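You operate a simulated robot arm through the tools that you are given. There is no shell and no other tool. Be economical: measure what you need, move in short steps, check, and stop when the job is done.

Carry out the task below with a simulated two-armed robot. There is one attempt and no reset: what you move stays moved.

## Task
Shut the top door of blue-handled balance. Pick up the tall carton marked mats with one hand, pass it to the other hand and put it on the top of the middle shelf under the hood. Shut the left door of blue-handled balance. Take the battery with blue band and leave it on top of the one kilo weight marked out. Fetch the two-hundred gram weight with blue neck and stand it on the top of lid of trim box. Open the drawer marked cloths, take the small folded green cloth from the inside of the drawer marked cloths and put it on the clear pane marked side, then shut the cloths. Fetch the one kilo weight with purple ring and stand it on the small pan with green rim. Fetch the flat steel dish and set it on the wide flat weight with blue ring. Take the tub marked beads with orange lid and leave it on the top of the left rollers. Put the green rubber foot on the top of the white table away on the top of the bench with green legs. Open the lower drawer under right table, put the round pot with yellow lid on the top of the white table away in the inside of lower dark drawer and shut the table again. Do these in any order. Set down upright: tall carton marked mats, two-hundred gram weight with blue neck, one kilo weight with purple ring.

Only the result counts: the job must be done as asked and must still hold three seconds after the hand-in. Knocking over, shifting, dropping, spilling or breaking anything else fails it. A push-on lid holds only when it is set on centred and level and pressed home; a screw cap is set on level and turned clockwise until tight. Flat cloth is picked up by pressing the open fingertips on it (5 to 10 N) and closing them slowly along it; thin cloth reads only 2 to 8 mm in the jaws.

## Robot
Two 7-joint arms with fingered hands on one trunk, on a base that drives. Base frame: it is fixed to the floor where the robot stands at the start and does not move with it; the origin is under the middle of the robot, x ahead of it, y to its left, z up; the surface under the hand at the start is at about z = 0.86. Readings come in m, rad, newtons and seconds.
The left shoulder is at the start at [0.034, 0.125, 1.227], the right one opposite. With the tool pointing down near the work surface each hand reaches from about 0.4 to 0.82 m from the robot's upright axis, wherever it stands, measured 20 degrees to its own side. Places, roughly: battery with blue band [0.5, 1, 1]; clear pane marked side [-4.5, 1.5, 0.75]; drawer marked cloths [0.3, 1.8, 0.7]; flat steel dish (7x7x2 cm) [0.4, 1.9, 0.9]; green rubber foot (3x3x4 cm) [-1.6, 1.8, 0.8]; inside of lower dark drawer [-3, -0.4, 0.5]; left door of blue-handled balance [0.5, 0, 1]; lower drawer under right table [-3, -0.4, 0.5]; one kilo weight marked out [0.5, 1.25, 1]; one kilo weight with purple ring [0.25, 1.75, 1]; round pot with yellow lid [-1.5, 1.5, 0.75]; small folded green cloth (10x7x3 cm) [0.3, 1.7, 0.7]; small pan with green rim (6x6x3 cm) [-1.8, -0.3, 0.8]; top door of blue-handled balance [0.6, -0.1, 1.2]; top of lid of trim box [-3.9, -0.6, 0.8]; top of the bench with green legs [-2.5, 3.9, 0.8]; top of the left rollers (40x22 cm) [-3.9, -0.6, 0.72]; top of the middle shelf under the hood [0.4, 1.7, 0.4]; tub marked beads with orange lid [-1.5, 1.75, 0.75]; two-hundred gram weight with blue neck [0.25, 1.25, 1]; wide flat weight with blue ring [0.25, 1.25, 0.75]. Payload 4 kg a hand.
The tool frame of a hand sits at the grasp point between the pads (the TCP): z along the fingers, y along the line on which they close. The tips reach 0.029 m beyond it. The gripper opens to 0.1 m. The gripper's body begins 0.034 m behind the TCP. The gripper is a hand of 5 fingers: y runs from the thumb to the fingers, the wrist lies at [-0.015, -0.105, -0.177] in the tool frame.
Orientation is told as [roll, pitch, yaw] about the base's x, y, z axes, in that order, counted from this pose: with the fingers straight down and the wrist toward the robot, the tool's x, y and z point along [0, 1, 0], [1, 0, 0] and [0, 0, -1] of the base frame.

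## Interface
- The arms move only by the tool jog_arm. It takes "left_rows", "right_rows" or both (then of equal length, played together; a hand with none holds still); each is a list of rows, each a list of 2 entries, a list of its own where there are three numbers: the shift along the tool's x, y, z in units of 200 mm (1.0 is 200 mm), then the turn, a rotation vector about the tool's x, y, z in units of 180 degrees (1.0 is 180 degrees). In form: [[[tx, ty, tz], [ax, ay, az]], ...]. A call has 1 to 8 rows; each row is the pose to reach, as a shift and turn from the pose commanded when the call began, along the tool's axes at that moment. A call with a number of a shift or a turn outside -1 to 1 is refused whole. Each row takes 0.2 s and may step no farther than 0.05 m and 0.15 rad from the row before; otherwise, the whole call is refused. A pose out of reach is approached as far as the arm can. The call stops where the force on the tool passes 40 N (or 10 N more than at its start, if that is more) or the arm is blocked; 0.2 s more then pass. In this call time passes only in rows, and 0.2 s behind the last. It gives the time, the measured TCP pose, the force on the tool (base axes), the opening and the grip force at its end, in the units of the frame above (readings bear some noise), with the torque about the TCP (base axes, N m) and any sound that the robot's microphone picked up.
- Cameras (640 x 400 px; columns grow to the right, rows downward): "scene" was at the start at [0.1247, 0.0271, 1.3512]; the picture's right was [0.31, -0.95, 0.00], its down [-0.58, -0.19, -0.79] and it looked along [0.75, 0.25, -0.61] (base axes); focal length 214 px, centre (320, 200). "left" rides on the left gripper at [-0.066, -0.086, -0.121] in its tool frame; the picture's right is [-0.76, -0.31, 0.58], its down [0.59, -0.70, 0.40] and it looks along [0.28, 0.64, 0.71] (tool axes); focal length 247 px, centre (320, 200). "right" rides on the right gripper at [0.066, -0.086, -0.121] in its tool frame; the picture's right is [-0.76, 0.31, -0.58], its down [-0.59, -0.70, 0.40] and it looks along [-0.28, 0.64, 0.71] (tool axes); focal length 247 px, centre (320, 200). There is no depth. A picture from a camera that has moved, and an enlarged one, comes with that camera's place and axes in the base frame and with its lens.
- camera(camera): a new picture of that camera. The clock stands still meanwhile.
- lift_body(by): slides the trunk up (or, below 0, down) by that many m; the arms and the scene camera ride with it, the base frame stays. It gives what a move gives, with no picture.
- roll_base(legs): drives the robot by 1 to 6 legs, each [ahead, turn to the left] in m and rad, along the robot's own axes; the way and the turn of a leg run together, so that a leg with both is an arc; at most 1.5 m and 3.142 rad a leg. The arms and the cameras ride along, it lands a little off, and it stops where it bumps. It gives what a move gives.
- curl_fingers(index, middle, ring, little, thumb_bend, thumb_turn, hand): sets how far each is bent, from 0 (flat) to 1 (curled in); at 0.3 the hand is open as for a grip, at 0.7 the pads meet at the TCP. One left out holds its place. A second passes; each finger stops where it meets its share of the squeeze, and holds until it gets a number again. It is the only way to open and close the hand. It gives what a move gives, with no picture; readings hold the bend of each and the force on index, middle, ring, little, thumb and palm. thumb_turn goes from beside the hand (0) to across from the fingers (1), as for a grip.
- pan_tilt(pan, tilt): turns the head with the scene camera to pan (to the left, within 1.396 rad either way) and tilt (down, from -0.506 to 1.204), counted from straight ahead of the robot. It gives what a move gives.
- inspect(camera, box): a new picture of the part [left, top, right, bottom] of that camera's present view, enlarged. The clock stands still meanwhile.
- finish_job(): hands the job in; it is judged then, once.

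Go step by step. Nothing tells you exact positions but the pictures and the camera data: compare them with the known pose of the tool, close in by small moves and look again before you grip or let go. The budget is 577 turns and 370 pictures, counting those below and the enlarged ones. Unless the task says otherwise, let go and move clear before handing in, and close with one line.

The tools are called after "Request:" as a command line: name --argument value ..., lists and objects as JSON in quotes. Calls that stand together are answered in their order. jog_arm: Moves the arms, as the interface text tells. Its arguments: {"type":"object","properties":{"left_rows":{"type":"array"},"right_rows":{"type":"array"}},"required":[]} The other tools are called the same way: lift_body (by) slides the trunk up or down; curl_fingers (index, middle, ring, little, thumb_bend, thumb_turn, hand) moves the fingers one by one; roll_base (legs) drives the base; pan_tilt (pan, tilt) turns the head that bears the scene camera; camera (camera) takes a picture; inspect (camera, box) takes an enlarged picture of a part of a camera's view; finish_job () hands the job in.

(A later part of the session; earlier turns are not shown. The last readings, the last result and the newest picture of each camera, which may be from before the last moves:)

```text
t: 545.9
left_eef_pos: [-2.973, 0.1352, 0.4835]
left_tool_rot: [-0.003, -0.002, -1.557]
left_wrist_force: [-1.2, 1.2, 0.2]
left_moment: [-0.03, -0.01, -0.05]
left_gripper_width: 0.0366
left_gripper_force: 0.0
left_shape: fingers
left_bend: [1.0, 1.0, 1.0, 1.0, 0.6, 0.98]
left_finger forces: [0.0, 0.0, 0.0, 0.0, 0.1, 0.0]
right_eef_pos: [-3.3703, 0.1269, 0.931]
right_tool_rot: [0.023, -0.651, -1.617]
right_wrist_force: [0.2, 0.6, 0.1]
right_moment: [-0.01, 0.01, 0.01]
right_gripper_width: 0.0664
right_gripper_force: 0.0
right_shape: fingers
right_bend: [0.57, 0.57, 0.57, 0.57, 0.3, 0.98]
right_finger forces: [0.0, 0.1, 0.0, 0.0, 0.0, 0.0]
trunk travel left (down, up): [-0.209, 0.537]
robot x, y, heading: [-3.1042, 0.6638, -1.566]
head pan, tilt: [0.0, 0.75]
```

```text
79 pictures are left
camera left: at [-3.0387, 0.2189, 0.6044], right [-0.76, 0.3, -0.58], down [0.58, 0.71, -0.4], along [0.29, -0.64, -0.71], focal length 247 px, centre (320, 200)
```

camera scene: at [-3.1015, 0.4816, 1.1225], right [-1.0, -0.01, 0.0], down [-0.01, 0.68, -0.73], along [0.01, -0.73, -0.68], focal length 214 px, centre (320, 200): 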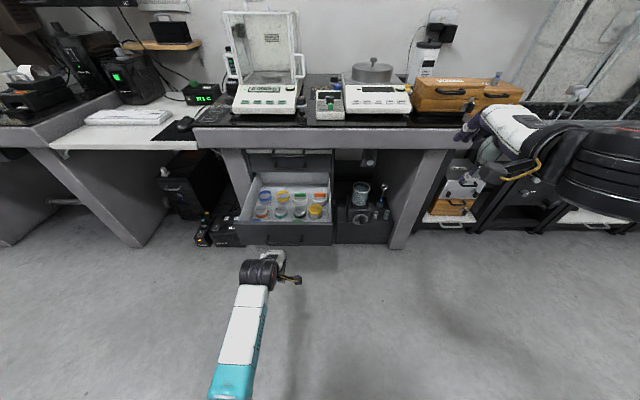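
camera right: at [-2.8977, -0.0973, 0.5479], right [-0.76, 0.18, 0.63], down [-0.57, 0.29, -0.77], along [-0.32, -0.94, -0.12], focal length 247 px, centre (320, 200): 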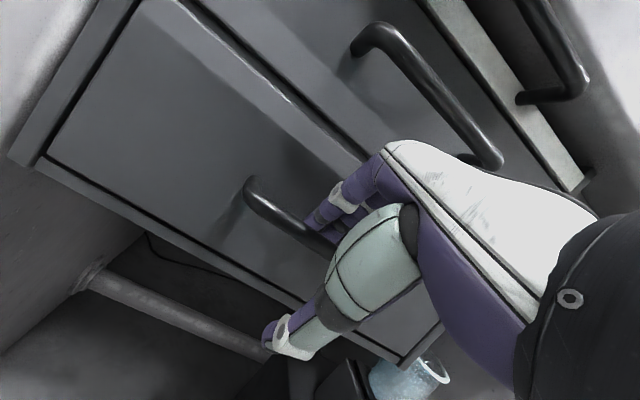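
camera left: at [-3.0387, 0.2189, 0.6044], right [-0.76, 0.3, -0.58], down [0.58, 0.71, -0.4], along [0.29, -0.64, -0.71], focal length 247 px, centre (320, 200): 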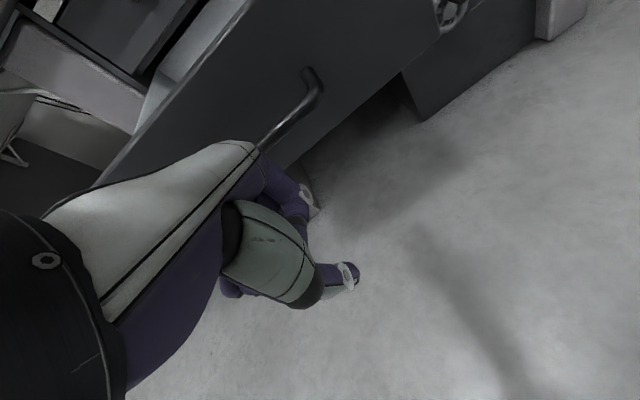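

Fist is lined up with the handle. Driving forward to push the drawer in.

Request:
roll_base --legs '[[0.2, 0]]'

Request:
camera --camera "scene"

```text
t: 547.5
left_eef_pos: [-2.9723, -0.0644, 0.4833]
left_tool_rot: [-0.002, 0.001, -1.557]
left_wrist_force: [0.5, 0.3, 0.3]
left_moment: [0.01, 0.0, -0.04]
left_gripper_width: 0.0365
left_gripper_force: 0.1
left_shape: fingers
left_bend: [1.0, 1.0, 1.0, 1.0, 0.6, 0.98]
left_finger forces: [0.0, 0.0, 0.0, 0.0, 0.1, 0.0]
right_eef_pos: [-3.3683, -0.0717, 0.9312]
right_tool_rot: [0.023, -0.651, -1.619]
right_wrist_force: [0.0, -0.1, -0.5]
right_moment: [0.01, 0.03, 0.03]
right_gripper_width: 0.0662
right_gripper_force: 0.0
right_shape: fingers
right_bend: [0.57, 0.57, 0.57, 0.57, 0.3, 0.98]
right_finger forces: [0.1, 0.0, 0.0, 0.0, 0.0, 0.0]
trunk travel left (down, up): [-0.209, 0.537]
robot x, y, heading: [-3.1003, 0.4645, -1.561]
head pan, tilt: [0.0, 0.75]
```

```text
78 pictures are left
camera scene: at [-3.1002, 0.2823, 1.1225], right [-1.0, -0.01, 0.0], down [0.0, 0.68, -0.73], along [0.01, -0.73, -0.68], focal length 214 px, centre (320, 200)
```

scene: 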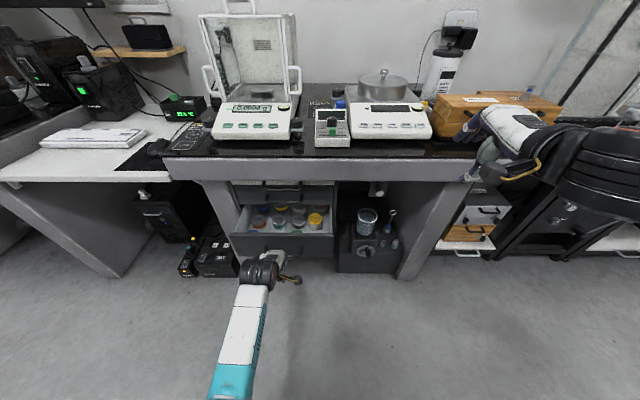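

Request:
roll_base --legs '[[0.09, 0]]'

Request:
roll_base --legs '[[0.03, 0]]'

Request:
inspect --camera "scene" --box '[200, 150, 380, 300]'

```text
t: 548.6
left_eef_pos: [-2.971, -0.1553, 0.4834]
left_tool_rot: [-0.002, 0.0, -1.556]
left_wrist_force: [-0.8, -0.4, -0.2]
left_moment: [0.04, 0.0, -0.01]
left_gripper_width: 0.0368
left_gripper_force: 0.1
left_shape: fingers
left_bend: [1.0, 1.0, 1.0, 1.0, 0.6, 0.98]
left_finger forces: [0.0, 0.0, 0.0, 0.1, 0.0, 0.0]
right_eef_pos: [-3.3666, -0.1607, 0.9305]
right_tool_rot: [0.023, -0.651, -1.617]
right_wrist_force: [0.4, -0.1, 0.2]
right_moment: [-0.02, 0.01, 0.02]
right_gripper_width: 0.0661
right_gripper_force: 0.0
right_shape: fingers
right_bend: [0.57, 0.57, 0.57, 0.57, 0.3, 0.98]
right_finger forces: [0.1, 0.0, 0.0, 0.0, 0.1, 0.1]
trunk travel left (down, up): [-0.209, 0.537]
robot x, y, heading: [-3.1003, 0.3772, -1.567]
head pan, tilt: [0.0, 0.75]
```

```text
t: 549.4
left_eef_pos: [-2.9695, -0.1835, 0.4845]
left_tool_rot: [-0.003, -0.001, -1.556]
left_wrist_force: [-0.8, -0.8, -0.2]
left_moment: [0.0, -0.02, -0.04]
left_gripper_width: 0.0367
left_gripper_force: 0.1
left_shape: fingers
left_bend: [1.0, 1.0, 1.0, 1.0, 0.6, 0.98]
left_finger forces: [0.0, 0.0, 0.1, 0.1, 0.0, 0.0]
right_eef_pos: [-3.3667, -0.191, 0.9309]
right_tool_rot: [0.024, -0.65, -1.618]
right_wrist_force: [0.7, 0.4, 0.2]
right_moment: [0.03, 0.0, -0.01]
right_gripper_width: 0.0663
right_gripper_force: 0.2
right_shape: fingers
right_bend: [0.57, 0.57, 0.57, 0.57, 0.3, 0.98]
right_finger forces: [0.1, 0.1, 0.1, 0.0, 0.0, 0.1]
trunk travel left (down, up): [-0.209, 0.537]
robot x, y, heading: [-3.0977, 0.3464, -1.565]
head pan, tilt: [0.0, 0.75]
```

```text
2.67 times, centred on (290, 225) of scene
camera zoom: at [-3.0992, 0.1625, 1.1225], right [-1.0, -0.01, 0.0], down [-0.01, 0.68, -0.73], along [0.01, -0.73, -0.68], focal length 572 px, centre (400, 133)
```

zoom: 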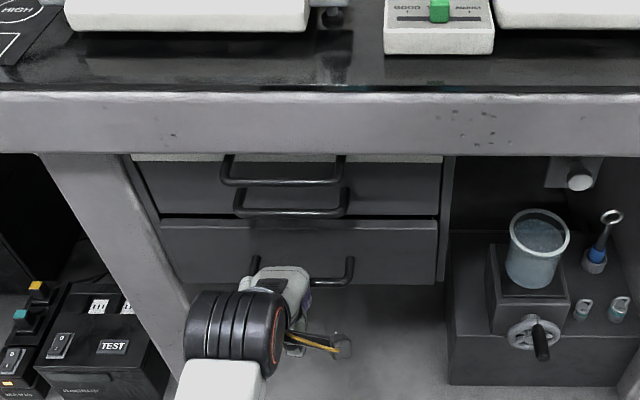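

Request:
roll_base --legs '[[0.015, 0]]'

Request:
roll_base --legs '[[0.015, 0]]'

Request:
inspect --camera "scene" --box '[200, 150, 380, 300]'

```text
t: 550.2
left_eef_pos: [-2.9703, -0.1997, 0.4843]
left_tool_rot: [-0.003, -0.001, -1.556]
left_wrist_force: [0.5, -0.2, -0.1]
left_moment: [-0.02, -0.01, -0.02]
left_gripper_width: 0.0366
left_gripper_force: 0.1
left_shape: fingers
left_bend: [1.0, 1.0, 1.0, 1.0, 0.6, 0.98]
left_finger forces: [0.1, 0.1, 0.0, 0.0, 0.0, 0.0]
right_eef_pos: [-3.3676, -0.2066, 0.9309]
right_tool_rot: [0.023, -0.652, -1.619]
right_wrist_force: [0.5, 0.3, -0.1]
right_moment: [0.02, 0.0, 0.02]
right_gripper_width: 0.0663
right_gripper_force: 0.0
right_shape: fingers
right_bend: [0.57, 0.57, 0.57, 0.57, 0.3, 0.98]
right_finger forces: [0.0, 0.0, 0.0, 0.0, 0.0, 0.0]
trunk travel left (down, up): [-0.209, 0.537]
robot x, y, heading: [-3.1038, 0.3294, -1.566]
head pan, tilt: [0.0, 0.75]
```

```text
t: 551.0
left_eef_pos: [-2.97, -0.2065, 0.4852]
left_tool_rot: [-0.001, 0.004, -1.557]
left_wrist_force: [2.2, 17.4, 12.8]
left_moment: [-0.79, -0.04, 0.11]
left_gripper_width: 0.0383
left_gripper_force: 10.9
left_shape: fingers
left_bend: [1.0, 1.0, 1.0, 1.0, 0.6, 0.98]
left_finger forces: [5.6, 15.2, 0.1, 0.0, 0.0, 0.1]
right_eef_pos: [-3.3664, -0.2148, 0.9316]
right_tool_rot: [0.021, -0.652, -1.618]
right_wrist_force: [1.1, -0.7, -0.8]
right_moment: [0.01, -0.04, 0.02]
right_gripper_width: 0.0665
right_gripper_force: 0.1
right_shape: fingers
right_bend: [0.57, 0.57, 0.57, 0.57, 0.3, 0.98]
right_finger forces: [0.1, 0.1, 0.0, 0.0, 0.1, 0.0]
trunk travel left (down, up): [-0.209, 0.537]
robot x, y, heading: [-3.0984, 0.3181, -1.563]
head pan, tilt: [0.0, 0.75]
stopped in leg 1: the force on the tool passed its limit at 53 N (the readings are from after the stop); the commanded pose is now the measured one
```

```text
2.67 times, centred on (290, 225) of scene
camera zoom: at [-3.0991, 0.1384, 1.123], right [-1.0, -0.01, 0.0], down [-0.01, 0.68, -0.73], along [0.01, -0.73, -0.68], focal length 572 px, centre (400, 133)
```

zoom: 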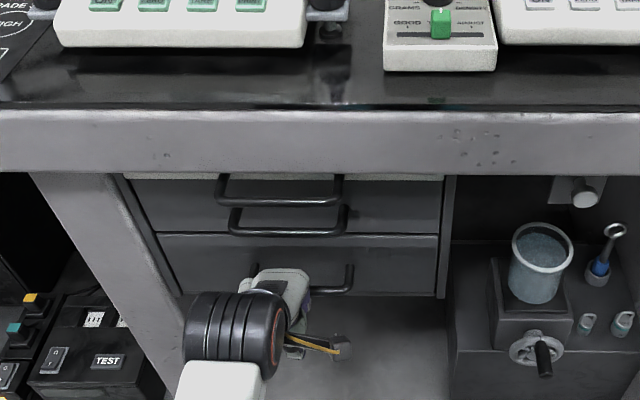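

The drawer is shut (hard stop, 53 N). Backing off, restoring height, and going to the white table for the green foot.

Request:
roll_base --legs '[[-0.34, 0]]'

Request:
lift_body --by 0.21

Request:
jog_arm --left_rows '[[[0, 0, -0.2], [0, 0, 0]], [[0, 0, -0.4], [0, 0, 0]], [[0, 0, -0.6], [0, 0, 0]], [[0, 0, -0.8], [0, 0, 0]], [[0, 0, -1.0], [0, 0, 0]]]' --right_rows '[[[0, 0, -0.1], [0.04, 0, 0]], [[0, 0, -0.2], [0.08, 0, 0]], [[0, 0, -0.2], [0.12, 0, 0]], [[0, 0, -0.2], [0.16, 0, 0]], [[0, 0, -0.2], [0.205, 0, 0]]]'

Request:
jog_arm --left_rows '[[[0, 0, -0.2], [0, 0, 0]], [[0, 0, -0.4], [0, 0, 0]], [[0, 0, -0.6], [0, 0, 0]], [[0, 0, -0.8], [0, 0, 0]], [[0, 0, -1.0], [0, 0, 0]]]'

Request:
curl_fingers --hand "left" --index 0.5 --middle 0.5 --ring 0.5 --little 0.5 --thumb_bend 0.48

Request:
roll_base --legs '[[0, 1.565], [1.48, 0], [0, 1.571]]'

```text
t: 553.3
left_eef_pos: [-2.9713, 0.1306, 0.4838]
left_tool_rot: [-0.002, 0.007, -1.552]
left_wrist_force: [-0.1, 0.2, -0.3]
left_moment: [-0.02, -0.02, 0.04]
left_gripper_width: 0.0367
left_gripper_force: 0.0
left_shape: fingers
left_bend: [1.0, 1.0, 1.0, 1.0, 0.6, 0.98]
left_finger forces: [0.0, 0.1, 0.0, 0.0, 0.0, 0.0]
right_eef_pos: [-3.3682, 0.1207, 0.9308]
right_tool_rot: [0.023, -0.651, -1.614]
right_wrist_force: [0.7, -0.3, -0.2]
right_moment: [-0.01, 0.0, -0.01]
right_gripper_width: 0.0662
right_gripper_force: 0.1
right_shape: fingers
right_bend: [0.57, 0.57, 0.57, 0.57, 0.3, 0.98]
right_finger forces: [0.0, 0.1, 0.1, 0.1, 0.1, 0.1]
trunk travel left (down, up): [-0.209, 0.537]
robot x, y, heading: [-3.103, 0.6573, -1.564]
head pan, tilt: [0.0, 0.75]
```

```text
t: 555.5
left_eef_pos: [-2.9717, 0.1315, 0.6933]
left_tool_rot: [-0.002, 0.007, -1.551]
left_wrist_force: [0.2, -0.7, -0.2]
left_moment: [0.01, -0.03, 0.05]
left_gripper_width: 0.0369
left_gripper_force: 0.0
left_shape: fingers
left_bend: [1.0, 1.0, 1.0, 1.0, 0.6, 0.98]
left_finger forces: [0.1, 0.1, 0.0, 0.1, 0.1, 0.1]
right_eef_pos: [-3.369, 0.1201, 1.1404]
right_tool_rot: [0.023, -0.651, -1.616]
right_wrist_force: [-0.7, 0.0, -0.1]
right_moment: [0.01, 0.02, -0.01]
right_gripper_width: 0.0662
right_gripper_force: 0.1
right_shape: fingers
right_bend: [0.57, 0.57, 0.57, 0.57, 0.3, 0.98]
right_finger forces: [0.1, 0.0, 0.0, 0.1, 0.1, 0.0]
trunk travel left (down, up): [-0.419, 0.327]
robot x, y, heading: [-3.1034, 0.6576, -1.559]
head pan, tilt: [0.0, 0.75]
```

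```text
t: 556.7
left_eef_pos: [-2.9723, 0.1298, 0.894]
left_tool_rot: [-0.003, 0.006, -1.556]
left_wrist_force: [-0.4, 0.0, 0.4]
left_moment: [-0.01, 0.0, 0.03]
left_gripper_width: 0.0367
left_gripper_force: 0.1
left_shape: fingers
left_bend: [1.0, 1.0, 1.0, 1.0, 0.6, 0.98]
left_finger forces: [0.0, 0.0, 0.0, 0.0, 0.0, 0.0]
right_eef_pos: [-3.3663, 0.1444, 1.1721]
right_tool_rot: [0.017, -0.004, -1.6]
right_wrist_force: [-0.3, 0.6, -0.6]
right_moment: [-0.01, -0.01, -0.01]
right_gripper_width: 0.0663
right_gripper_force: 0.0
right_shape: fingers
right_bend: [0.57, 0.57, 0.57, 0.57, 0.3, 0.98]
right_finger forces: [0.0, 0.1, 0.0, 0.0, 0.1, 0.1]
trunk travel left (down, up): [-0.419, 0.327]
robot x, y, heading: [-3.1028, 0.6595, -1.561]
head pan, tilt: [0.0, 0.75]
```

```text
t: 557.9
left_eef_pos: [-2.9694, 0.1215, 1.0882]
left_tool_rot: [-0.002, 0.006, -1.551]
left_wrist_force: [0.6, 0.6, 0.9]
left_moment: [0.02, 0.02, -0.01]
left_gripper_width: 0.0367
left_gripper_force: 0.0
left_shape: fingers
left_bend: [1.0, 1.0, 1.0, 1.0, 0.6, 0.98]
left_finger forces: [0.1, 0.0, 0.1, 0.0, 0.1, 0.1]
left hand out of reach, approached as far as the arm can: row 5
right_eef_pos: [-3.365, 0.1437, 1.1735]
right_tool_rot: [0.019, -0.008, -1.6]
right_wrist_force: [0.5, -0.2, -0.4]
right_moment: [0.02, 0.05, -0.01]
right_gripper_width: 0.0663
right_gripper_force: 0.1
right_shape: fingers
right_bend: [0.57, 0.57, 0.57, 0.57, 0.3, 0.98]
right_finger forces: [0.0, 0.0, 0.0, 0.0, 0.1, 0.0]
trunk travel left (down, up): [-0.419, 0.327]
robot x, y, heading: [-3.1032, 0.6576, -1.561]
head pan, tilt: [0.0, 0.75]
```

```text
t: 558.9
left_eef_pos: [-2.9702, 0.1222, 1.0882]
left_tool_rot: [-0.002, 0.002, -1.553]
left_wrist_force: [0.2, -0.2, 0.2]
left_moment: [0.01, -0.03, 0.03]
left_gripper_width: 0.0523
left_gripper_force: 0.0
left_shape: fingers
left_bend: [0.5, 0.5, 0.5, 0.5, 0.48, 0.98]
left_finger forces: [0.1, 0.0, 0.0, 0.0, 0.0, 0.0]
right_eef_pos: [-3.369, 0.1438, 1.1727]
right_tool_rot: [0.017, -0.006, -1.601]
right_wrist_force: [0.4, -0.9, -0.6]
right_moment: [-0.03, 0.0, 0.01]
right_gripper_width: 0.0662
right_gripper_force: 0.1
right_shape: fingers
right_bend: [0.57, 0.57, 0.57, 0.57, 0.3, 0.98]
right_finger forces: [0.0, 0.0, 0.0, 0.1, 0.0, 0.0]
trunk travel left (down, up): [-0.419, 0.327]
robot x, y, heading: [-3.1009, 0.6575, -1.557]
head pan, tilt: [0.0, 0.75]
```

```text
t: 574.0
left_eef_pos: [-1.7449, 1.1852, 1.0885]
left_tool_rot: [-0.001, 0.004, 1.563]
left_wrist_force: [-0.2, -0.2, -0.7]
left_moment: [-0.05, 0.0, -0.01]
left_gripper_width: 0.0524
left_gripper_force: 0.1
left_shape: fingers
left_bend: [0.5, 0.5, 0.5, 0.5, 0.48, 0.98]
left_finger forces: [0.0, 0.1, 0.0, 0.1, 0.0, 0.0]
right_eef_pos: [-1.3501, 1.1532, 1.1735]
right_tool_rot: [0.016, -0.008, 1.514]
right_wrist_force: [0.4, 0.2, 0.5]
right_moment: [0.0, -0.01, 0.01]
right_gripper_width: 0.0664
right_gripper_force: 0.0
right_shape: fingers
right_bend: [0.57, 0.57, 0.57, 0.57, 0.3, 0.98]
right_finger forces: [0.0, 0.0, 0.0, 0.1, 0.0, 0.1]
trunk travel left (down, up): [-0.419, 0.327]
robot x, y, heading: [-1.6233, 0.6461, 1.553]
head pan, tilt: [0.0, 0.75]
```

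Request:
jog_arm --left_rows '[[[-0.15, -0.05, -0.15], [0, 0, 0]], [[-0.3, -0.1, -0.3], [0, 0, 0]], [[-0.45, -0.1, -0.45], [0, 0, 0]], [[-0.55, -0.1, -0.6], [0, 0, 0]]]'

Request:
roll_base --legs '[[0.43, 0.018]]'

Request:
pan_tilt --pan -0.05 --tilt 0.7

Request:
camera --camera "scene"

Request:
camera --camera "left"

```text
t: 575.0
left_eef_pos: [-1.6296, 1.2377, 1.1615]
left_tool_rot: [-0.002, 0.002, 1.561]
left_wrist_force: [0.6, -0.6, 0.5]
left_moment: [0.02, 0.01, -0.02]
left_gripper_width: 0.0521
left_gripper_force: 0.0
left_shape: fingers
left_bend: [0.5, 0.5, 0.5, 0.5, 0.48, 0.98]
left_finger forces: [0.1, 0.0, 0.0, 0.1, 0.1, 0.0]
left hand out of reach, approached as far as the arm can: row 1, 2, 3, 4
right_eef_pos: [-1.3486, 1.1532, 1.172]
right_tool_rot: [0.018, -0.008, 1.515]
right_wrist_force: [1.0, 0.6, -0.6]
right_moment: [-0.03, 0.01, 0.0]
right_gripper_width: 0.0663
right_gripper_force: 0.0
right_shape: fingers
right_bend: [0.57, 0.57, 0.57, 0.57, 0.3, 0.98]
right_finger forces: [0.0, 0.0, 0.1, 0.1, 0.0, 0.0]
trunk travel left (down, up): [-0.419, 0.327]
robot x, y, heading: [-1.6275, 0.6467, 1.551]
head pan, tilt: [0.0, 0.75]
```

```text
t: 577.7
left_eef_pos: [-1.6384, 1.6708, 1.1613]
left_tool_rot: [-0.002, 0.001, 1.58]
left_wrist_force: [-0.4, -0.5, -0.2]
left_moment: [-0.04, -0.01, -0.03]
left_gripper_width: 0.052
left_gripper_force: 0.0
left_shape: fingers
left_bend: [0.5, 0.5, 0.5, 0.5, 0.48, 0.98]
left_finger forces: [0.1, 0.1, 0.0, 0.0, 0.1, 0.0]
right_eef_pos: [-1.3547, 1.5926, 1.1725]
right_tool_rot: [0.019, -0.006, 1.534]
right_wrist_force: [0.5, 0.7, -0.1]
right_moment: [0.0, -0.01, 0.02]
right_gripper_width: 0.0662
right_gripper_force: 0.1
right_shape: fingers
right_bend: [0.57, 0.57, 0.57, 0.57, 0.3, 0.98]
right_finger forces: [0.1, 0.0, 0.0, 0.1, 0.1, 0.0]
trunk travel left (down, up): [-0.419, 0.327]
robot x, y, heading: [-1.6239, 1.0804, 1.577]
head pan, tilt: [0.0, 0.75]
```

```text
t: 578.3
left_eef_pos: [-1.6385, 1.672, 1.1616]
left_tool_rot: [-0.003, 0.001, 1.579]
left_wrist_force: [0.6, -0.4, -0.1]
left_moment: [0.0, 0.01, -0.01]
left_gripper_width: 0.0523
left_gripper_force: 0.0
left_shape: fingers
left_bend: [0.5, 0.5, 0.5, 0.5, 0.48, 0.98]
left_finger forces: [0.0, 0.0, 0.0, 0.0, 0.1, 0.0]
right_eef_pos: [-1.3555, 1.5911, 1.1723]
right_tool_rot: [0.018, -0.006, 1.533]
right_wrist_force: [-1.1, -0.1, 0.3]
right_moment: [0.01, 0.0, 0.01]
right_gripper_width: 0.0661
right_gripper_force: 0.1
right_shape: fingers
right_bend: [0.57, 0.57, 0.57, 0.57, 0.3, 0.98]
right_finger forces: [0.0, 0.0, 0.0, 0.0, 0.0, 0.0]
trunk travel left (down, up): [-0.419, 0.327]
robot x, y, heading: [-1.6269, 1.0812, 1.575]
head pan, tilt: [-0.051, 0.7]
```

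```text
75 pictures are left
camera scene: at [-1.621, 1.21, 1.342], right [1.0, -0.05, 0.0], down [-0.03, -0.64, -0.76], along [0.04, 0.76, -0.64], focal length 214 px, centre (320, 200)
```

scene: 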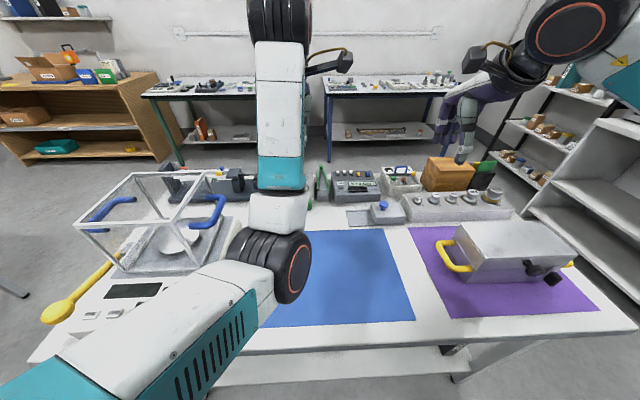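

```text
74 pictures are left
camera left: at [-1.5718, 1.5861, 1.2822], right [0.76, -0.3, -0.58], down [-0.58, -0.71, -0.4], along [-0.29, 0.64, -0.71], focal length 247 px, centre (320, 200)
```

left: 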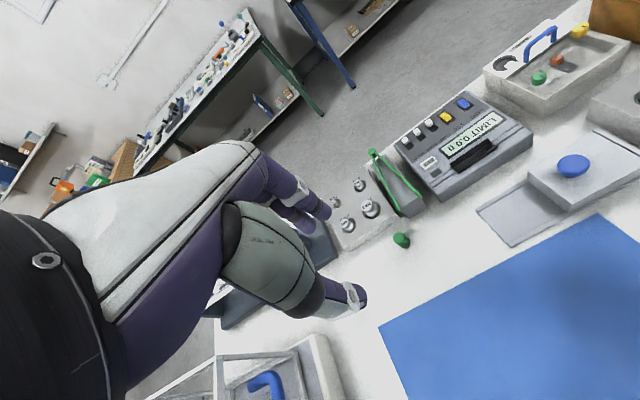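

Foot still at [-1.63, 1.778]. Moving over it and down.

Request:
jog_arm --left_rows '[[[-0.02, 0.15, 0.15], [0, 0, 0]], [[-0.035, 0.3, 0.3], [0, 0, 0]], [[-0.05, 0.45, 0.45], [0, 0, 0]], [[-0.05, 0.535, 0.65], [0, 0, 0]], [[-0.05, 0.535, 0.85], [0, 0, 0]], [[-0.05, 0.535, 1.0], [0, 0, 0]]]'

Request:
inspect --camera "left" --box '[240, 160, 440, 310]'

```text
t: 579.7
left_eef_pos: [-1.6279, 1.7774, 0.9613]
left_tool_rot: [-0.002, 0.001, 1.581]
left_wrist_force: [-0.2, -0.4, 0.2]
left_moment: [-0.03, -0.02, 0.01]
left_gripper_width: 0.0522
left_gripper_force: 0.1
left_shape: fingers
left_bend: [0.5, 0.5, 0.5, 0.5, 0.48, 0.98]
left_finger forces: [0.0, 0.1, 0.1, 0.0, 0.1, 0.1]
right_eef_pos: [-1.3561, 1.593, 1.1733]
right_tool_rot: [0.019, -0.008, 1.533]
right_wrist_force: [-0.3, -0.7, -0.2]
right_moment: [0.03, 0.0, -0.05]
right_gripper_width: 0.0661
right_gripper_force: 0.1
right_shape: fingers
right_bend: [0.57, 0.57, 0.57, 0.57, 0.3, 0.98]
right_finger forces: [0.1, 0.0, 0.0, 0.0, 0.0, 0.0]
trunk travel left (down, up): [-0.419, 0.327]
robot x, y, heading: [-1.6252, 1.0821, 1.57]
head pan, tilt: [-0.051, 0.7]
```

```text
2.67 times, centred on (340, 235) of left
camera zoom: at [-1.5624, 1.6924, 1.0822], right [0.76, -0.3, -0.58], down [-0.58, -0.71, -0.4], along [-0.29, 0.64, -0.71], focal length 659 px, centre (267, 107)
```

zoom: 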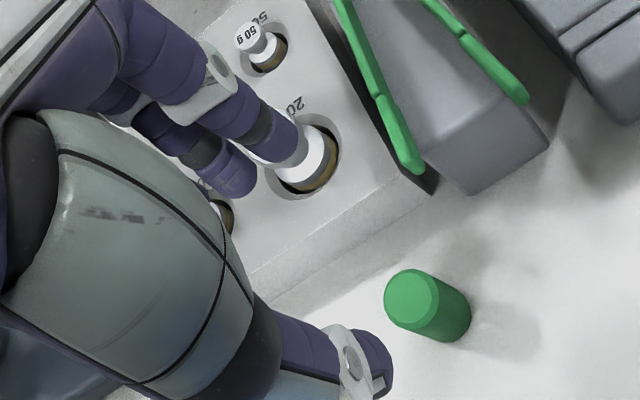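

Request:
jog_arm --left_rows '[[[0.02, 0.01, 0.18], [0, 0, 0]], [[0.02, 0.01, 0.36], [0, 0, 0]], [[0.02, 0.01, 0.52], [0, 0, 0]]]'

Request:
curl_fingers --hand "left" --index 0.68 --middle 0.68 --ring 0.6 --little 0.55 --thumb_bend 0.66

Request:
inspect --camera "left" --box '[240, 160, 440, 310]'

```text
t: 580.5
left_eef_pos: [-1.632, 1.7807, 0.8575]
left_tool_rot: [0.0, 0.001, 1.582]
left_wrist_force: [-0.2, -1.6, 0.7]
left_moment: [-0.03, -0.01, 0.03]
left_gripper_width: 0.0525
left_gripper_force: 0.7
left_shape: fingers
left_bend: [0.5, 0.52, 0.5, 0.5, 0.48, 0.98]
left_finger forces: [0.0, 1.5, 0.0, 0.1, 0.0, 0.0]
right_eef_pos: [-1.3554, 1.5929, 1.1728]
right_tool_rot: [0.017, -0.007, 1.534]
right_wrist_force: [0.1, -0.2, 0.3]
right_moment: [-0.01, -0.01, 0.01]
right_gripper_width: 0.0663
right_gripper_force: 0.0
right_shape: fingers
right_bend: [0.57, 0.57, 0.57, 0.57, 0.3, 0.98]
right_finger forces: [0.0, 0.0, 0.1, 0.0, 0.0, 0.1]
trunk travel left (down, up): [-0.419, 0.327]
robot x, y, heading: [-1.6263, 1.0808, 1.576]
head pan, tilt: [-0.051, 0.7]
```

```text
t: 581.5
left_eef_pos: [-1.6333, 1.7801, 0.8571]
left_tool_rot: [-0.002, 0.001, 1.579]
left_wrist_force: [0.8, -0.1, 0.0]
left_moment: [0.0, 0.01, 0.0]
left_gripper_width: 0.0162
left_gripper_force: 2.5
left_shape: fingers
left_bend: [0.66, 0.67, 0.6, 0.55, 0.64, 0.97]
left_finger forces: [2.2, 0.6, 0.0, 0.0, 2.6, 0.0]
right_eef_pos: [-1.3564, 1.5922, 1.172]
right_tool_rot: [0.018, -0.007, 1.536]
right_wrist_force: [-0.1, -0.1, 0.1]
right_moment: [-0.05, 0.0, -0.03]
right_gripper_width: 0.0666
right_gripper_force: 0.1
right_shape: fingers
right_bend: [0.57, 0.57, 0.57, 0.57, 0.3, 0.98]
right_finger forces: [0.0, 0.0, 0.1, 0.0, 0.1, 0.1]
trunk travel left (down, up): [-0.419, 0.327]
robot x, y, heading: [-1.6253, 1.0835, 1.573]
head pan, tilt: [-0.051, 0.7]
```

```text
2.67 times, centred on (340, 235) of left
camera zoom: at [-1.5668, 1.6952, 0.9781], right [0.76, -0.3, -0.58], down [-0.58, -0.71, -0.4], along [-0.29, 0.64, -0.71], focal length 659 px, centre (267, 107)
```

zoom: 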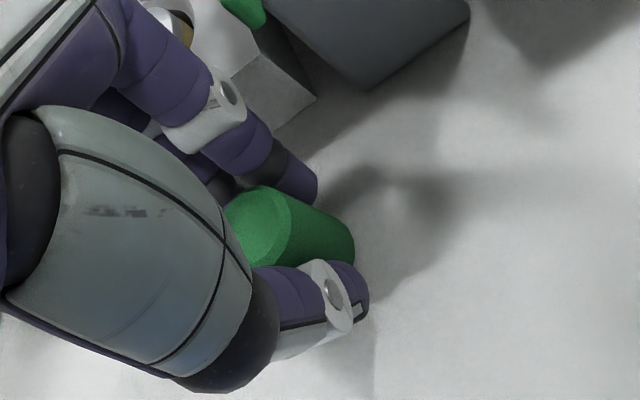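

Holding the foot. Tightening and lifting straight up.

Request:
curl_fingers --hand "left" --index 0.75 --middle 0.74 --thumb_bend 0.72

Request:
jog_arm --left_rows '[[[0, 0, -0.15], [0, 0, 0]], [[0, 0, -0.35], [0, 0, 0]], [[0, 0, -0.55], [0, 0, 0]], [[0, 0, -0.75], [0, 0, 0]], [[0, 0, -0.95], [0, 0, 0]]]'

Request:
jog_arm --left_rows '[[[0, -0.15, -0.15], [0, 0, 0]], [[0, -0.3, -0.3], [0, 0, 0]], [[0, -0.45, -0.45], [0, 0, 0]], [[0, -0.6, -0.6], [0, 0, 0]]]'

Request:
camera --camera "left"

```text
t: 582.5
left_eef_pos: [-1.633, 1.7808, 0.8575]
left_tool_rot: [-0.002, 0.003, 1.58]
left_wrist_force: [0.5, 0.6, 1.1]
left_moment: [0.0, -0.01, -0.02]
left_gripper_width: 0.0148
left_gripper_force: 10.0
left_shape: fingers
left_bend: [0.73, 0.73, 0.6, 0.55, 0.65, 0.96]
left_finger forces: [7.0, 3.2, 0.0, 0.0, 9.1, 0.0]
right_eef_pos: [-1.3545, 1.5916, 1.1726]
right_tool_rot: [0.017, -0.007, 1.534]
right_wrist_force: [-0.3, -0.4, 0.2]
right_moment: [0.0, -0.05, 0.01]
right_gripper_width: 0.0661
right_gripper_force: 0.2
right_shape: fingers
right_bend: [0.57, 0.57, 0.57, 0.57, 0.3, 0.98]
right_finger forces: [0.0, 0.0, 0.0, 0.0, 0.0, 0.0]
trunk travel left (down, up): [-0.419, 0.327]
robot x, y, heading: [-1.6262, 1.0789, 1.575]
head pan, tilt: [-0.051, 0.7]
```

```text
t: 583.7
left_eef_pos: [-1.6327, 1.7802, 1.0477]
left_tool_rot: [-0.001, 0.001, 1.579]
left_wrist_force: [-0.5, 0.0, 0.6]
left_moment: [-0.02, -0.01, 0.02]
left_gripper_width: 0.0143
left_gripper_force: 9.9
left_shape: fingers
left_bend: [0.73, 0.73, 0.6, 0.55, 0.65, 0.96]
left_finger forces: [6.8, 3.2, 0.0, 0.0, 8.8, 0.0]
right_eef_pos: [-1.3556, 1.5911, 1.173]
right_tool_rot: [0.018, -0.008, 1.535]
right_wrist_force: [1.1, 0.1, 0.0]
right_moment: [-0.02, 0.01, -0.03]
right_gripper_width: 0.0662
right_gripper_force: 0.0
right_shape: fingers
right_bend: [0.57, 0.57, 0.57, 0.57, 0.3, 0.98]
right_finger forces: [0.0, 0.0, 0.0, 0.1, 0.1, 0.0]
trunk travel left (down, up): [-0.419, 0.327]
robot x, y, heading: [-1.6243, 1.0842, 1.575]
head pan, tilt: [-0.051, 0.7]
```

```text
t: 584.7
left_eef_pos: [-1.6324, 1.6705, 1.1601]
left_tool_rot: [-0.001, -0.001, 1.579]
left_wrist_force: [0.4, -0.6, -0.6]
left_moment: [0.0, 0.0, -0.01]
left_gripper_width: 0.0148
left_gripper_force: 9.4
left_shape: fingers
left_bend: [0.73, 0.73, 0.6, 0.55, 0.65, 0.96]
left_finger forces: [6.7, 3.4, 0.0, 0.0, 8.7, 0.1]
left hand out of reach, approached as far as the arm can: row 4
right_eef_pos: [-1.3549, 1.5922, 1.1724]
right_tool_rot: [0.016, -0.007, 1.534]
right_wrist_force: [0.2, 0.4, 0.6]
right_moment: [0.0, 0.02, -0.02]
right_gripper_width: 0.0661
right_gripper_force: 0.2
right_shape: fingers
right_bend: [0.57, 0.57, 0.57, 0.57, 0.3, 0.98]
right_finger forces: [0.1, 0.1, 0.0, 0.1, 0.0, 0.0]
trunk travel left (down, up): [-0.419, 0.327]
robot x, y, heading: [-1.6256, 1.0835, 1.575]
head pan, tilt: [-0.051, 0.7]
```

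```text
71 pictures are left
camera left: at [-1.5656, 1.5842, 1.2815], right [0.76, -0.3, -0.58], down [-0.58, -0.71, -0.4], along [-0.29, 0.64, -0.71], focal length 247 px, centre (320, 200)
```

left: 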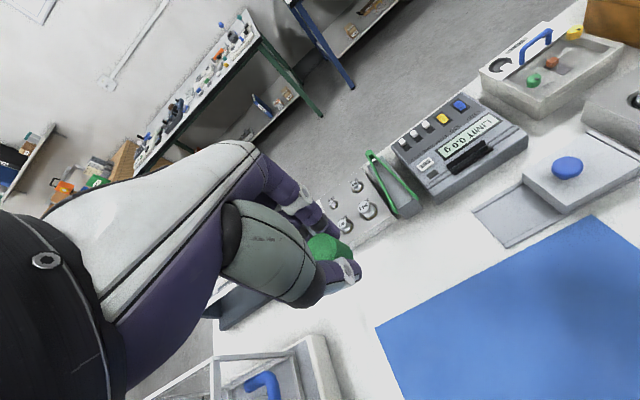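

Foot held. Driving around by the east aisle to the green-legged bench.

Request:
roll_base --legs '[[-0.38, 0], [0, -1.575], [1.16, 0], [0, 1.571]]'

Request:
roll_base --legs '[[1.3, 0], [0.9, 0], [0, 1.571]]'

Request:
pan_tilt --pan 0.0 --tilt 0.4

Request:
camera --camera "scene"

```text
t: 600.5
left_eef_pos: [-0.4803, 1.2948, 1.1611]
left_tool_rot: [-0.002, -0.002, 1.582]
left_wrist_force: [-0.8, -0.3, 0.3]
left_moment: [-0.03, -0.01, 0.0]
left_gripper_width: 0.0139
left_gripper_force: 9.0
left_shape: fingers
left_bend: [0.74, 0.73, 0.6, 0.55, 0.65, 0.96]
left_finger forces: [6.4, 3.0, 0.0, 0.1, 7.9, 0.0]
right_eef_pos: [-0.2015, 1.2174, 1.1722]
right_tool_rot: [0.017, -0.008, 1.536]
right_wrist_force: [0.2, 0.3, 0.1]
right_moment: [0.0, -0.03, 0.0]
right_gripper_width: 0.0661
right_gripper_force: 0.1
right_shape: fingers
right_bend: [0.57, 0.57, 0.57, 0.57, 0.3, 0.98]
right_finger forces: [0.0, 0.0, 0.0, 0.0, 0.0, 0.0]
trunk travel left (down, up): [-0.419, 0.327]
robot x, y, heading: [-0.4731, 0.7043, 1.579]
head pan, tilt: [-0.051, 0.7]
```

```text
t: 615.3
left_eef_pos: [-1.0877, 2.8839, 1.1624]
left_tool_rot: [-0.003, -0.001, -3.108]
left_wrist_force: [0.1, -0.2, 0.7]
left_moment: [0.01, 0.06, 0.02]
left_gripper_width: 0.0134
left_gripper_force: 8.1
left_shape: fingers
left_bend: [0.74, 0.73, 0.6, 0.55, 0.65, 0.96]
left_finger forces: [6.1, 3.0, 0.1, 0.1, 7.5, 0.0]
right_eef_pos: [-1.0163, 3.1624, 1.173]
right_tool_rot: [0.018, -0.007, 3.126]
right_wrist_force: [0.2, -0.6, -0.2]
right_moment: [0.03, 0.01, 0.01]
right_gripper_width: 0.0661
right_gripper_force: 0.0
right_shape: fingers
right_bend: [0.57, 0.57, 0.57, 0.57, 0.3, 0.98]
right_finger forces: [0.0, 0.1, 0.0, 0.0, 0.0, 0.0]
trunk travel left (down, up): [-0.419, 0.327]
robot x, y, heading: [-0.4994, 2.9052, -3.114]
head pan, tilt: [-0.051, 0.7]
```

```text
t: 616.1
left_eef_pos: [-1.087, 2.8839, 1.1616]
left_tool_rot: [-0.002, 0.0, -3.108]
left_wrist_force: [0.1, 0.2, -0.7]
left_moment: [0.0, 0.0, -0.01]
left_gripper_width: 0.0134
left_gripper_force: 8.0
left_shape: fingers
left_bend: [0.74, 0.73, 0.6, 0.55, 0.65, 0.96]
left_finger forces: [6.1, 3.0, 0.0, 0.0, 7.5, 0.0]
right_eef_pos: [-1.0159, 3.1633, 1.1714]
right_tool_rot: [0.017, -0.009, 3.126]
right_wrist_force: [1.0, -0.9, 0.5]
right_moment: [-0.01, 0.02, 0.0]
right_gripper_width: 0.0664
right_gripper_force: 0.0
right_shape: fingers
right_bend: [0.57, 0.57, 0.57, 0.57, 0.3, 0.98]
right_finger forces: [0.0, 0.0, 0.1, 0.0, 0.1, 0.1]
trunk travel left (down, up): [-0.419, 0.327]
robot x, y, heading: [-0.4952, 2.9086, -3.116]
head pan, tilt: [0.0, 0.4]
```

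```text
70 pictures are left
camera scene: at [-0.6358, 2.9026, 1.3687], right [-0.03, 1.0, 0.0], down [0.39, 0.01, -0.92], along [-0.92, -0.02, -0.39], focal length 214 px, centre (320, 200)
```

scene: 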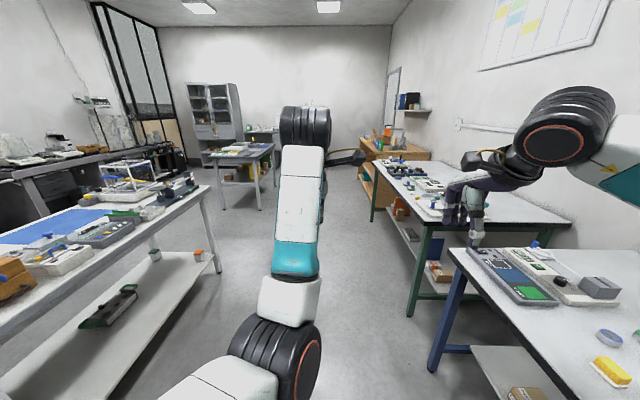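

Request:
roll_base --legs '[[1.5, 0], [0.4, 0], [0, -1.6]]'

Request:
pan_tilt --pan 0.0 --tilt 0.6

Request:
camera --camera "scene"

```text
t: 629.6
left_eef_pos: [-2.4169, 3.4288, 1.1615]
left_tool_rot: [-0.001, -0.002, 1.587]
left_wrist_force: [-0.2, 0.5, 0.2]
left_moment: [0.01, -0.03, -0.01]
left_gripper_width: 0.0129
left_gripper_force: 7.8
left_shape: fingers
left_bend: [0.74, 0.73, 0.6, 0.55, 0.65, 0.96]
left_finger forces: [6.0, 2.8, 0.1, 0.0, 7.1, 0.1]
right_eef_pos: [-2.1397, 3.3517, 1.1742]
right_tool_rot: [0.016, -0.008, 1.538]
right_wrist_force: [0.0, -0.2, -0.2]
right_moment: [-0.01, -0.01, 0.02]
right_gripper_width: 0.0663
right_gripper_force: 0.2
right_shape: fingers
right_bend: [0.57, 0.57, 0.57, 0.57, 0.3, 0.98]
right_finger forces: [0.0, 0.0, 0.0, 0.0, 0.0, 0.0]
trunk travel left (down, up): [-0.419, 0.327]
robot x, y, heading: [-2.4027, 2.8389, 1.578]
head pan, tilt: [0.0, 0.4]
```

```text
t: 630.3
left_eef_pos: [-2.4174, 3.4281, 1.1623]
left_tool_rot: [-0.003, 0.001, 1.586]
left_wrist_force: [-0.3, 0.5, -0.8]
left_moment: [0.01, 0.04, 0.0]
left_gripper_width: 0.0131
left_gripper_force: 7.7
left_shape: fingers
left_bend: [0.74, 0.73, 0.6, 0.55, 0.65, 0.96]
left_finger forces: [6.0, 2.8, 0.0, 0.1, 7.1, 0.0]
right_eef_pos: [-2.1396, 3.3516, 1.172]
right_tool_rot: [0.017, -0.007, 1.54]
right_wrist_force: [0.9, -0.3, -0.4]
right_moment: [0.01, 0.04, -0.01]
right_gripper_width: 0.0664
right_gripper_force: 0.0
right_shape: fingers
right_bend: [0.57, 0.57, 0.57, 0.57, 0.3, 0.98]
right_finger forces: [0.1, 0.0, 0.0, 0.1, 0.0, 0.0]
trunk travel left (down, up): [-0.419, 0.327]
robot x, y, heading: [-2.407, 2.8398, 1.578]
head pan, tilt: [0.0, 0.6]
```

```text
69 pictures are left
camera scene: at [-2.4068, 2.9718, 1.3507], right [1.0, 0.01, 0.0], down [0.01, -0.56, -0.83], along [-0.01, 0.83, -0.56], focal length 214 px, centre (320, 200)
```

scene: 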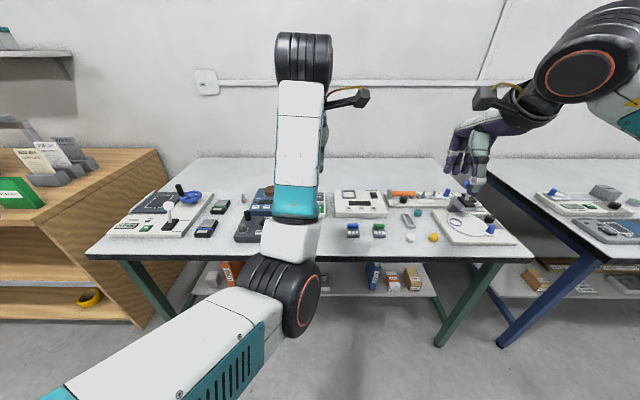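

Request:
inspect --camera "scene" --box '[200, 160, 460, 270]'

Request:
camera --camera "left"

```text
2.46 times, centred on (330, 215) of scene
camera zoom: at [-2.4068, 2.9718, 1.3507], right [1.0, 0.01, 0.0], down [0.01, -0.56, -0.83], along [-0.01, 0.83, -0.56], focal length 528 px, centre (295, 163)
```

zoom: 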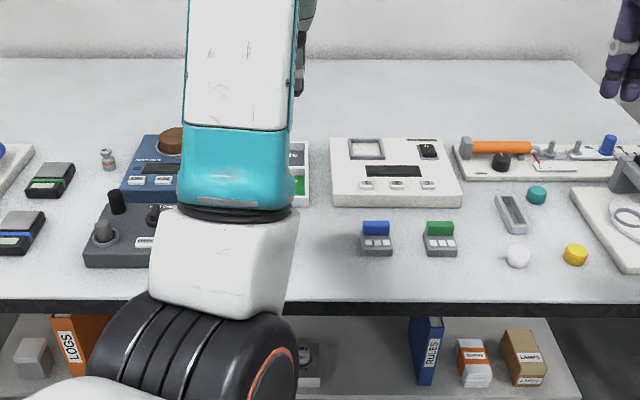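

```text
67 pictures are left
camera left: at [-2.3499, 3.3432, 1.2814], right [0.76, -0.29, -0.58], down [-0.58, -0.71, -0.4], along [-0.29, 0.64, -0.71], focal length 247 px, centre (320, 200)
```

left: 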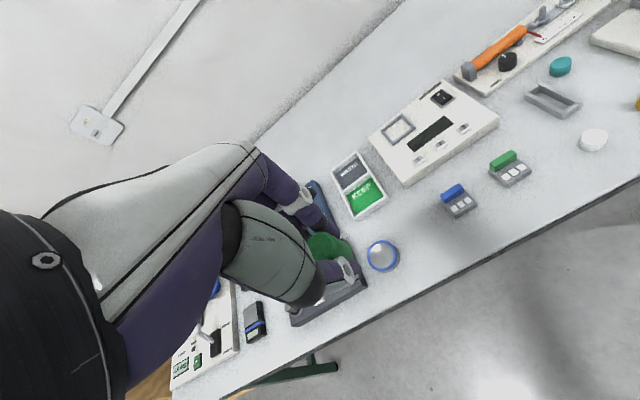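

A free spot on the bench: about [-2.378, 3.56], between the blue-rimmed jar and the blue connector. Driving 12 cm closer and moving over it.

Request:
roll_base --legs '[[0.12, 0]]'

Request:
jog_arm --left_rows '[[[-0.1, 0.02, 0.15], [0, 0, 0]], [[-0.2, 0.05, 0.35], [0, 0, 0]], [[-0.2, 0.05, 0.55], [0, 0, 0]], [[-0.2, 0.05, 0.75], [0, 0, 0]], [[-0.2, 0.05, 0.95], [0, 0, 0]]]'

Request:
camera --camera "left"

```text
t: 631.6
left_eef_pos: [-2.4167, 3.5498, 1.1608]
left_tool_rot: [-0.002, 0.001, 1.584]
left_wrist_force: [0.1, 0.6, -0.8]
left_moment: [-0.01, -0.02, 0.0]
left_gripper_width: 0.0132
left_gripper_force: 7.6
left_shape: fingers
left_bend: [0.74, 0.73, 0.6, 0.55, 0.65, 0.96]
left_finger forces: [6.0, 2.8, 0.0, 0.0, 7.1, 0.0]
right_eef_pos: [-2.1403, 3.4734, 1.173]
right_tool_rot: [0.017, -0.008, 1.539]
right_wrist_force: [-0.1, 0.5, 0.2]
right_moment: [-0.05, 0.01, 0.01]
right_gripper_width: 0.0663
right_gripper_force: 0.0
right_shape: fingers
right_bend: [0.57, 0.57, 0.57, 0.57, 0.3, 0.98]
right_finger forces: [0.0, 0.0, 0.0, 0.0, 0.0, 0.0]
trunk travel left (down, up): [-0.419, 0.327]
robot x, y, heading: [-2.4048, 2.9596, 1.575]
head pan, tilt: [0.0, 0.6]
```

```text
t: 632.8
left_eef_pos: [-2.3788, 3.5608, 0.9696]
left_tool_rot: [-0.002, -0.002, 1.587]
left_wrist_force: [1.2, 0.4, -0.1]
left_moment: [0.03, 0.01, 0.01]
left_gripper_width: 0.013
left_gripper_force: 8.1
left_shape: fingers
left_bend: [0.74, 0.73, 0.6, 0.55, 0.65, 0.96]
left_finger forces: [5.8, 2.7, 0.0, 0.0, 7.2, 0.0]
right_eef_pos: [-2.1406, 3.4727, 1.1736]
right_tool_rot: [0.018, -0.007, 1.54]
right_wrist_force: [-0.4, 0.6, -0.1]
right_moment: [0.01, 0.0, -0.03]
right_gripper_width: 0.0663
right_gripper_force: 0.0
right_shape: fingers
right_bend: [0.57, 0.57, 0.57, 0.57, 0.3, 0.98]
right_finger forces: [0.0, 0.1, 0.0, 0.0, 0.0, 0.1]
trunk travel left (down, up): [-0.419, 0.327]
robot x, y, heading: [-2.4049, 2.9604, 1.583]
head pan, tilt: [0.0, 0.6]
```

```text
66 pictures are left
camera left: at [-2.3119, 3.4755, 1.0905], right [0.76, -0.29, -0.58], down [-0.58, -0.71, -0.4], along [-0.29, 0.64, -0.71], focal length 247 px, centre (320, 200)
```

left: 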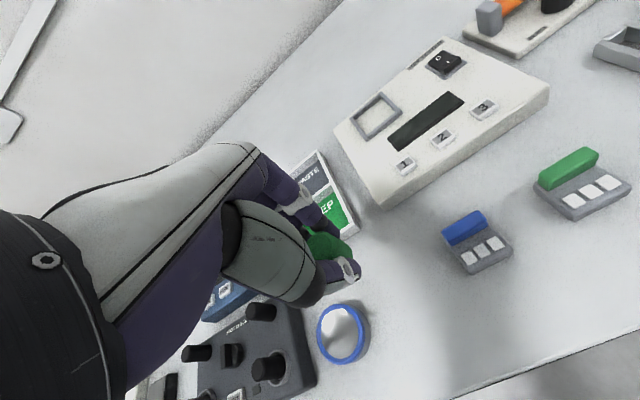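

Request:
jog_arm --left_rows '[[[0, 0, 0.18], [0, 0, 0]], [[0, 0, 0.36], [0, 0, 0]], [[0, 0, 0.5], [0, 0, 0]]]'

Request:
jog_arm --left_rows '[[[0, 0, 0.03], [0, 0, 0]], [[0, 0, 0.06], [0, 0, 0]], [[0, 0, 0.09], [0, 0, 0]]]'

```text
t: 633.6
left_eef_pos: [-2.3787, 3.5613, 0.872]
left_tool_rot: [-0.001, -0.005, 1.586]
left_wrist_force: [-0.1, 0.3, 0.0]
left_moment: [0.04, -0.02, -0.02]
left_gripper_width: 0.0129
left_gripper_force: 7.7
left_shape: fingers
left_bend: [0.74, 0.73, 0.6, 0.55, 0.65, 0.96]
left_finger forces: [5.9, 2.9, 0.0, 0.0, 7.0, 0.0]
right_eef_pos: [-2.1411, 3.4734, 1.1726]
right_tool_rot: [0.017, -0.007, 1.54]
right_wrist_force: [0.0, 0.6, -0.2]
right_moment: [0.01, 0.03, 0.0]
right_gripper_width: 0.0665
right_gripper_force: 0.1
right_shape: fingers
right_bend: [0.57, 0.57, 0.57, 0.57, 0.3, 0.98]
right_finger forces: [0.0, 0.1, 0.1, 0.0, 0.1, 0.1]
trunk travel left (down, up): [-0.419, 0.327]
robot x, y, heading: [-2.4077, 2.9604, 1.578]
head pan, tilt: [0.0, 0.6]
```

```text
t: 634.4
left_eef_pos: [-2.3804, 3.5636, 0.8574]
left_tool_rot: [0.003, -0.01, 1.59]
left_wrist_force: [1.2, 0.1, -0.9]
left_moment: [-0.05, -0.02, 0.01]
left_gripper_width: 0.0127
left_gripper_force: 7.7
left_shape: fingers
left_bend: [0.74, 0.73, 0.6, 0.55, 0.65, 0.96]
left_finger forces: [5.9, 2.9, 0.0, 0.0, 7.1, 0.0]
right_eef_pos: [-2.1402, 3.4735, 1.1726]
right_tool_rot: [0.019, -0.008, 1.539]
right_wrist_force: [-0.5, 0.7, 0.4]
right_moment: [0.01, 0.03, 0.01]
right_gripper_width: 0.0662
right_gripper_force: 0.0
right_shape: fingers
right_bend: [0.57, 0.57, 0.57, 0.57, 0.3, 0.98]
right_finger forces: [0.1, 0.0, 0.0, 0.0, 0.1, 0.0]
trunk travel left (down, up): [-0.419, 0.327]
robot x, y, heading: [-2.4051, 2.9616, 1.578]
head pan, tilt: [0.0, 0.6]
```

Request:
jog_arm --left_rows '[[[0, 0, 0.03], [0, 0, 0]], [[0, 0, 0.06], [0, 0, 0]]]'

Request:
inspect --camera "left" --box '[240, 180, 480, 360]'

```text
t: 635.0
left_eef_pos: [-2.3818, 3.5642, 0.8453]
left_tool_rot: [0.004, -0.011, 1.588]
left_wrist_force: [0.2, -0.5, -0.9]
left_moment: [-0.01, -0.03, -0.04]
left_gripper_width: 0.0128
left_gripper_force: 7.7
left_shape: fingers
left_bend: [0.74, 0.73, 0.6, 0.55, 0.65, 0.96]
left_finger forces: [5.9, 2.9, 0.0, 0.0, 7.1, 0.1]
right_eef_pos: [-2.1416, 3.4736, 1.1727]
right_tool_rot: [0.017, -0.007, 1.538]
right_wrist_force: [-0.6, -0.2, -0.5]
right_moment: [-0.01, -0.04, -0.04]
right_gripper_width: 0.0662
right_gripper_force: 0.0
right_shape: fingers
right_bend: [0.57, 0.57, 0.57, 0.57, 0.3, 0.98]
right_finger forces: [0.0, 0.0, 0.0, 0.0, 0.1, 0.1]
trunk travel left (down, up): [-0.419, 0.327]
robot x, y, heading: [-2.4059, 2.959, 1.577]
head pan, tilt: [0.0, 0.6]
```

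```text
2.22 times, centred on (360, 270) of left
camera zoom: at [-2.3135, 3.4782, 0.9649], right [0.76, -0.29, -0.58], down [-0.58, -0.71, -0.4], along [-0.3, 0.64, -0.7], focal length 549 px, centre (231, 44)
```

zoom: 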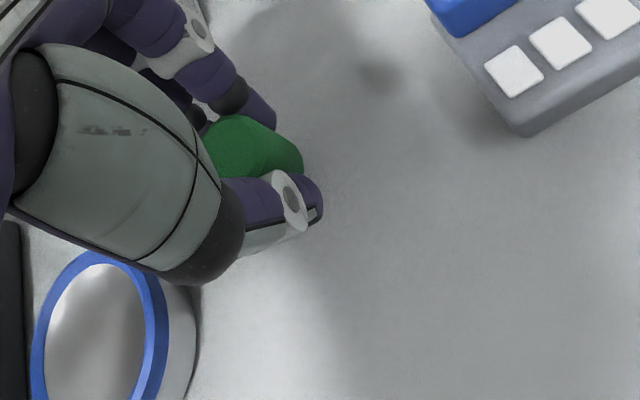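

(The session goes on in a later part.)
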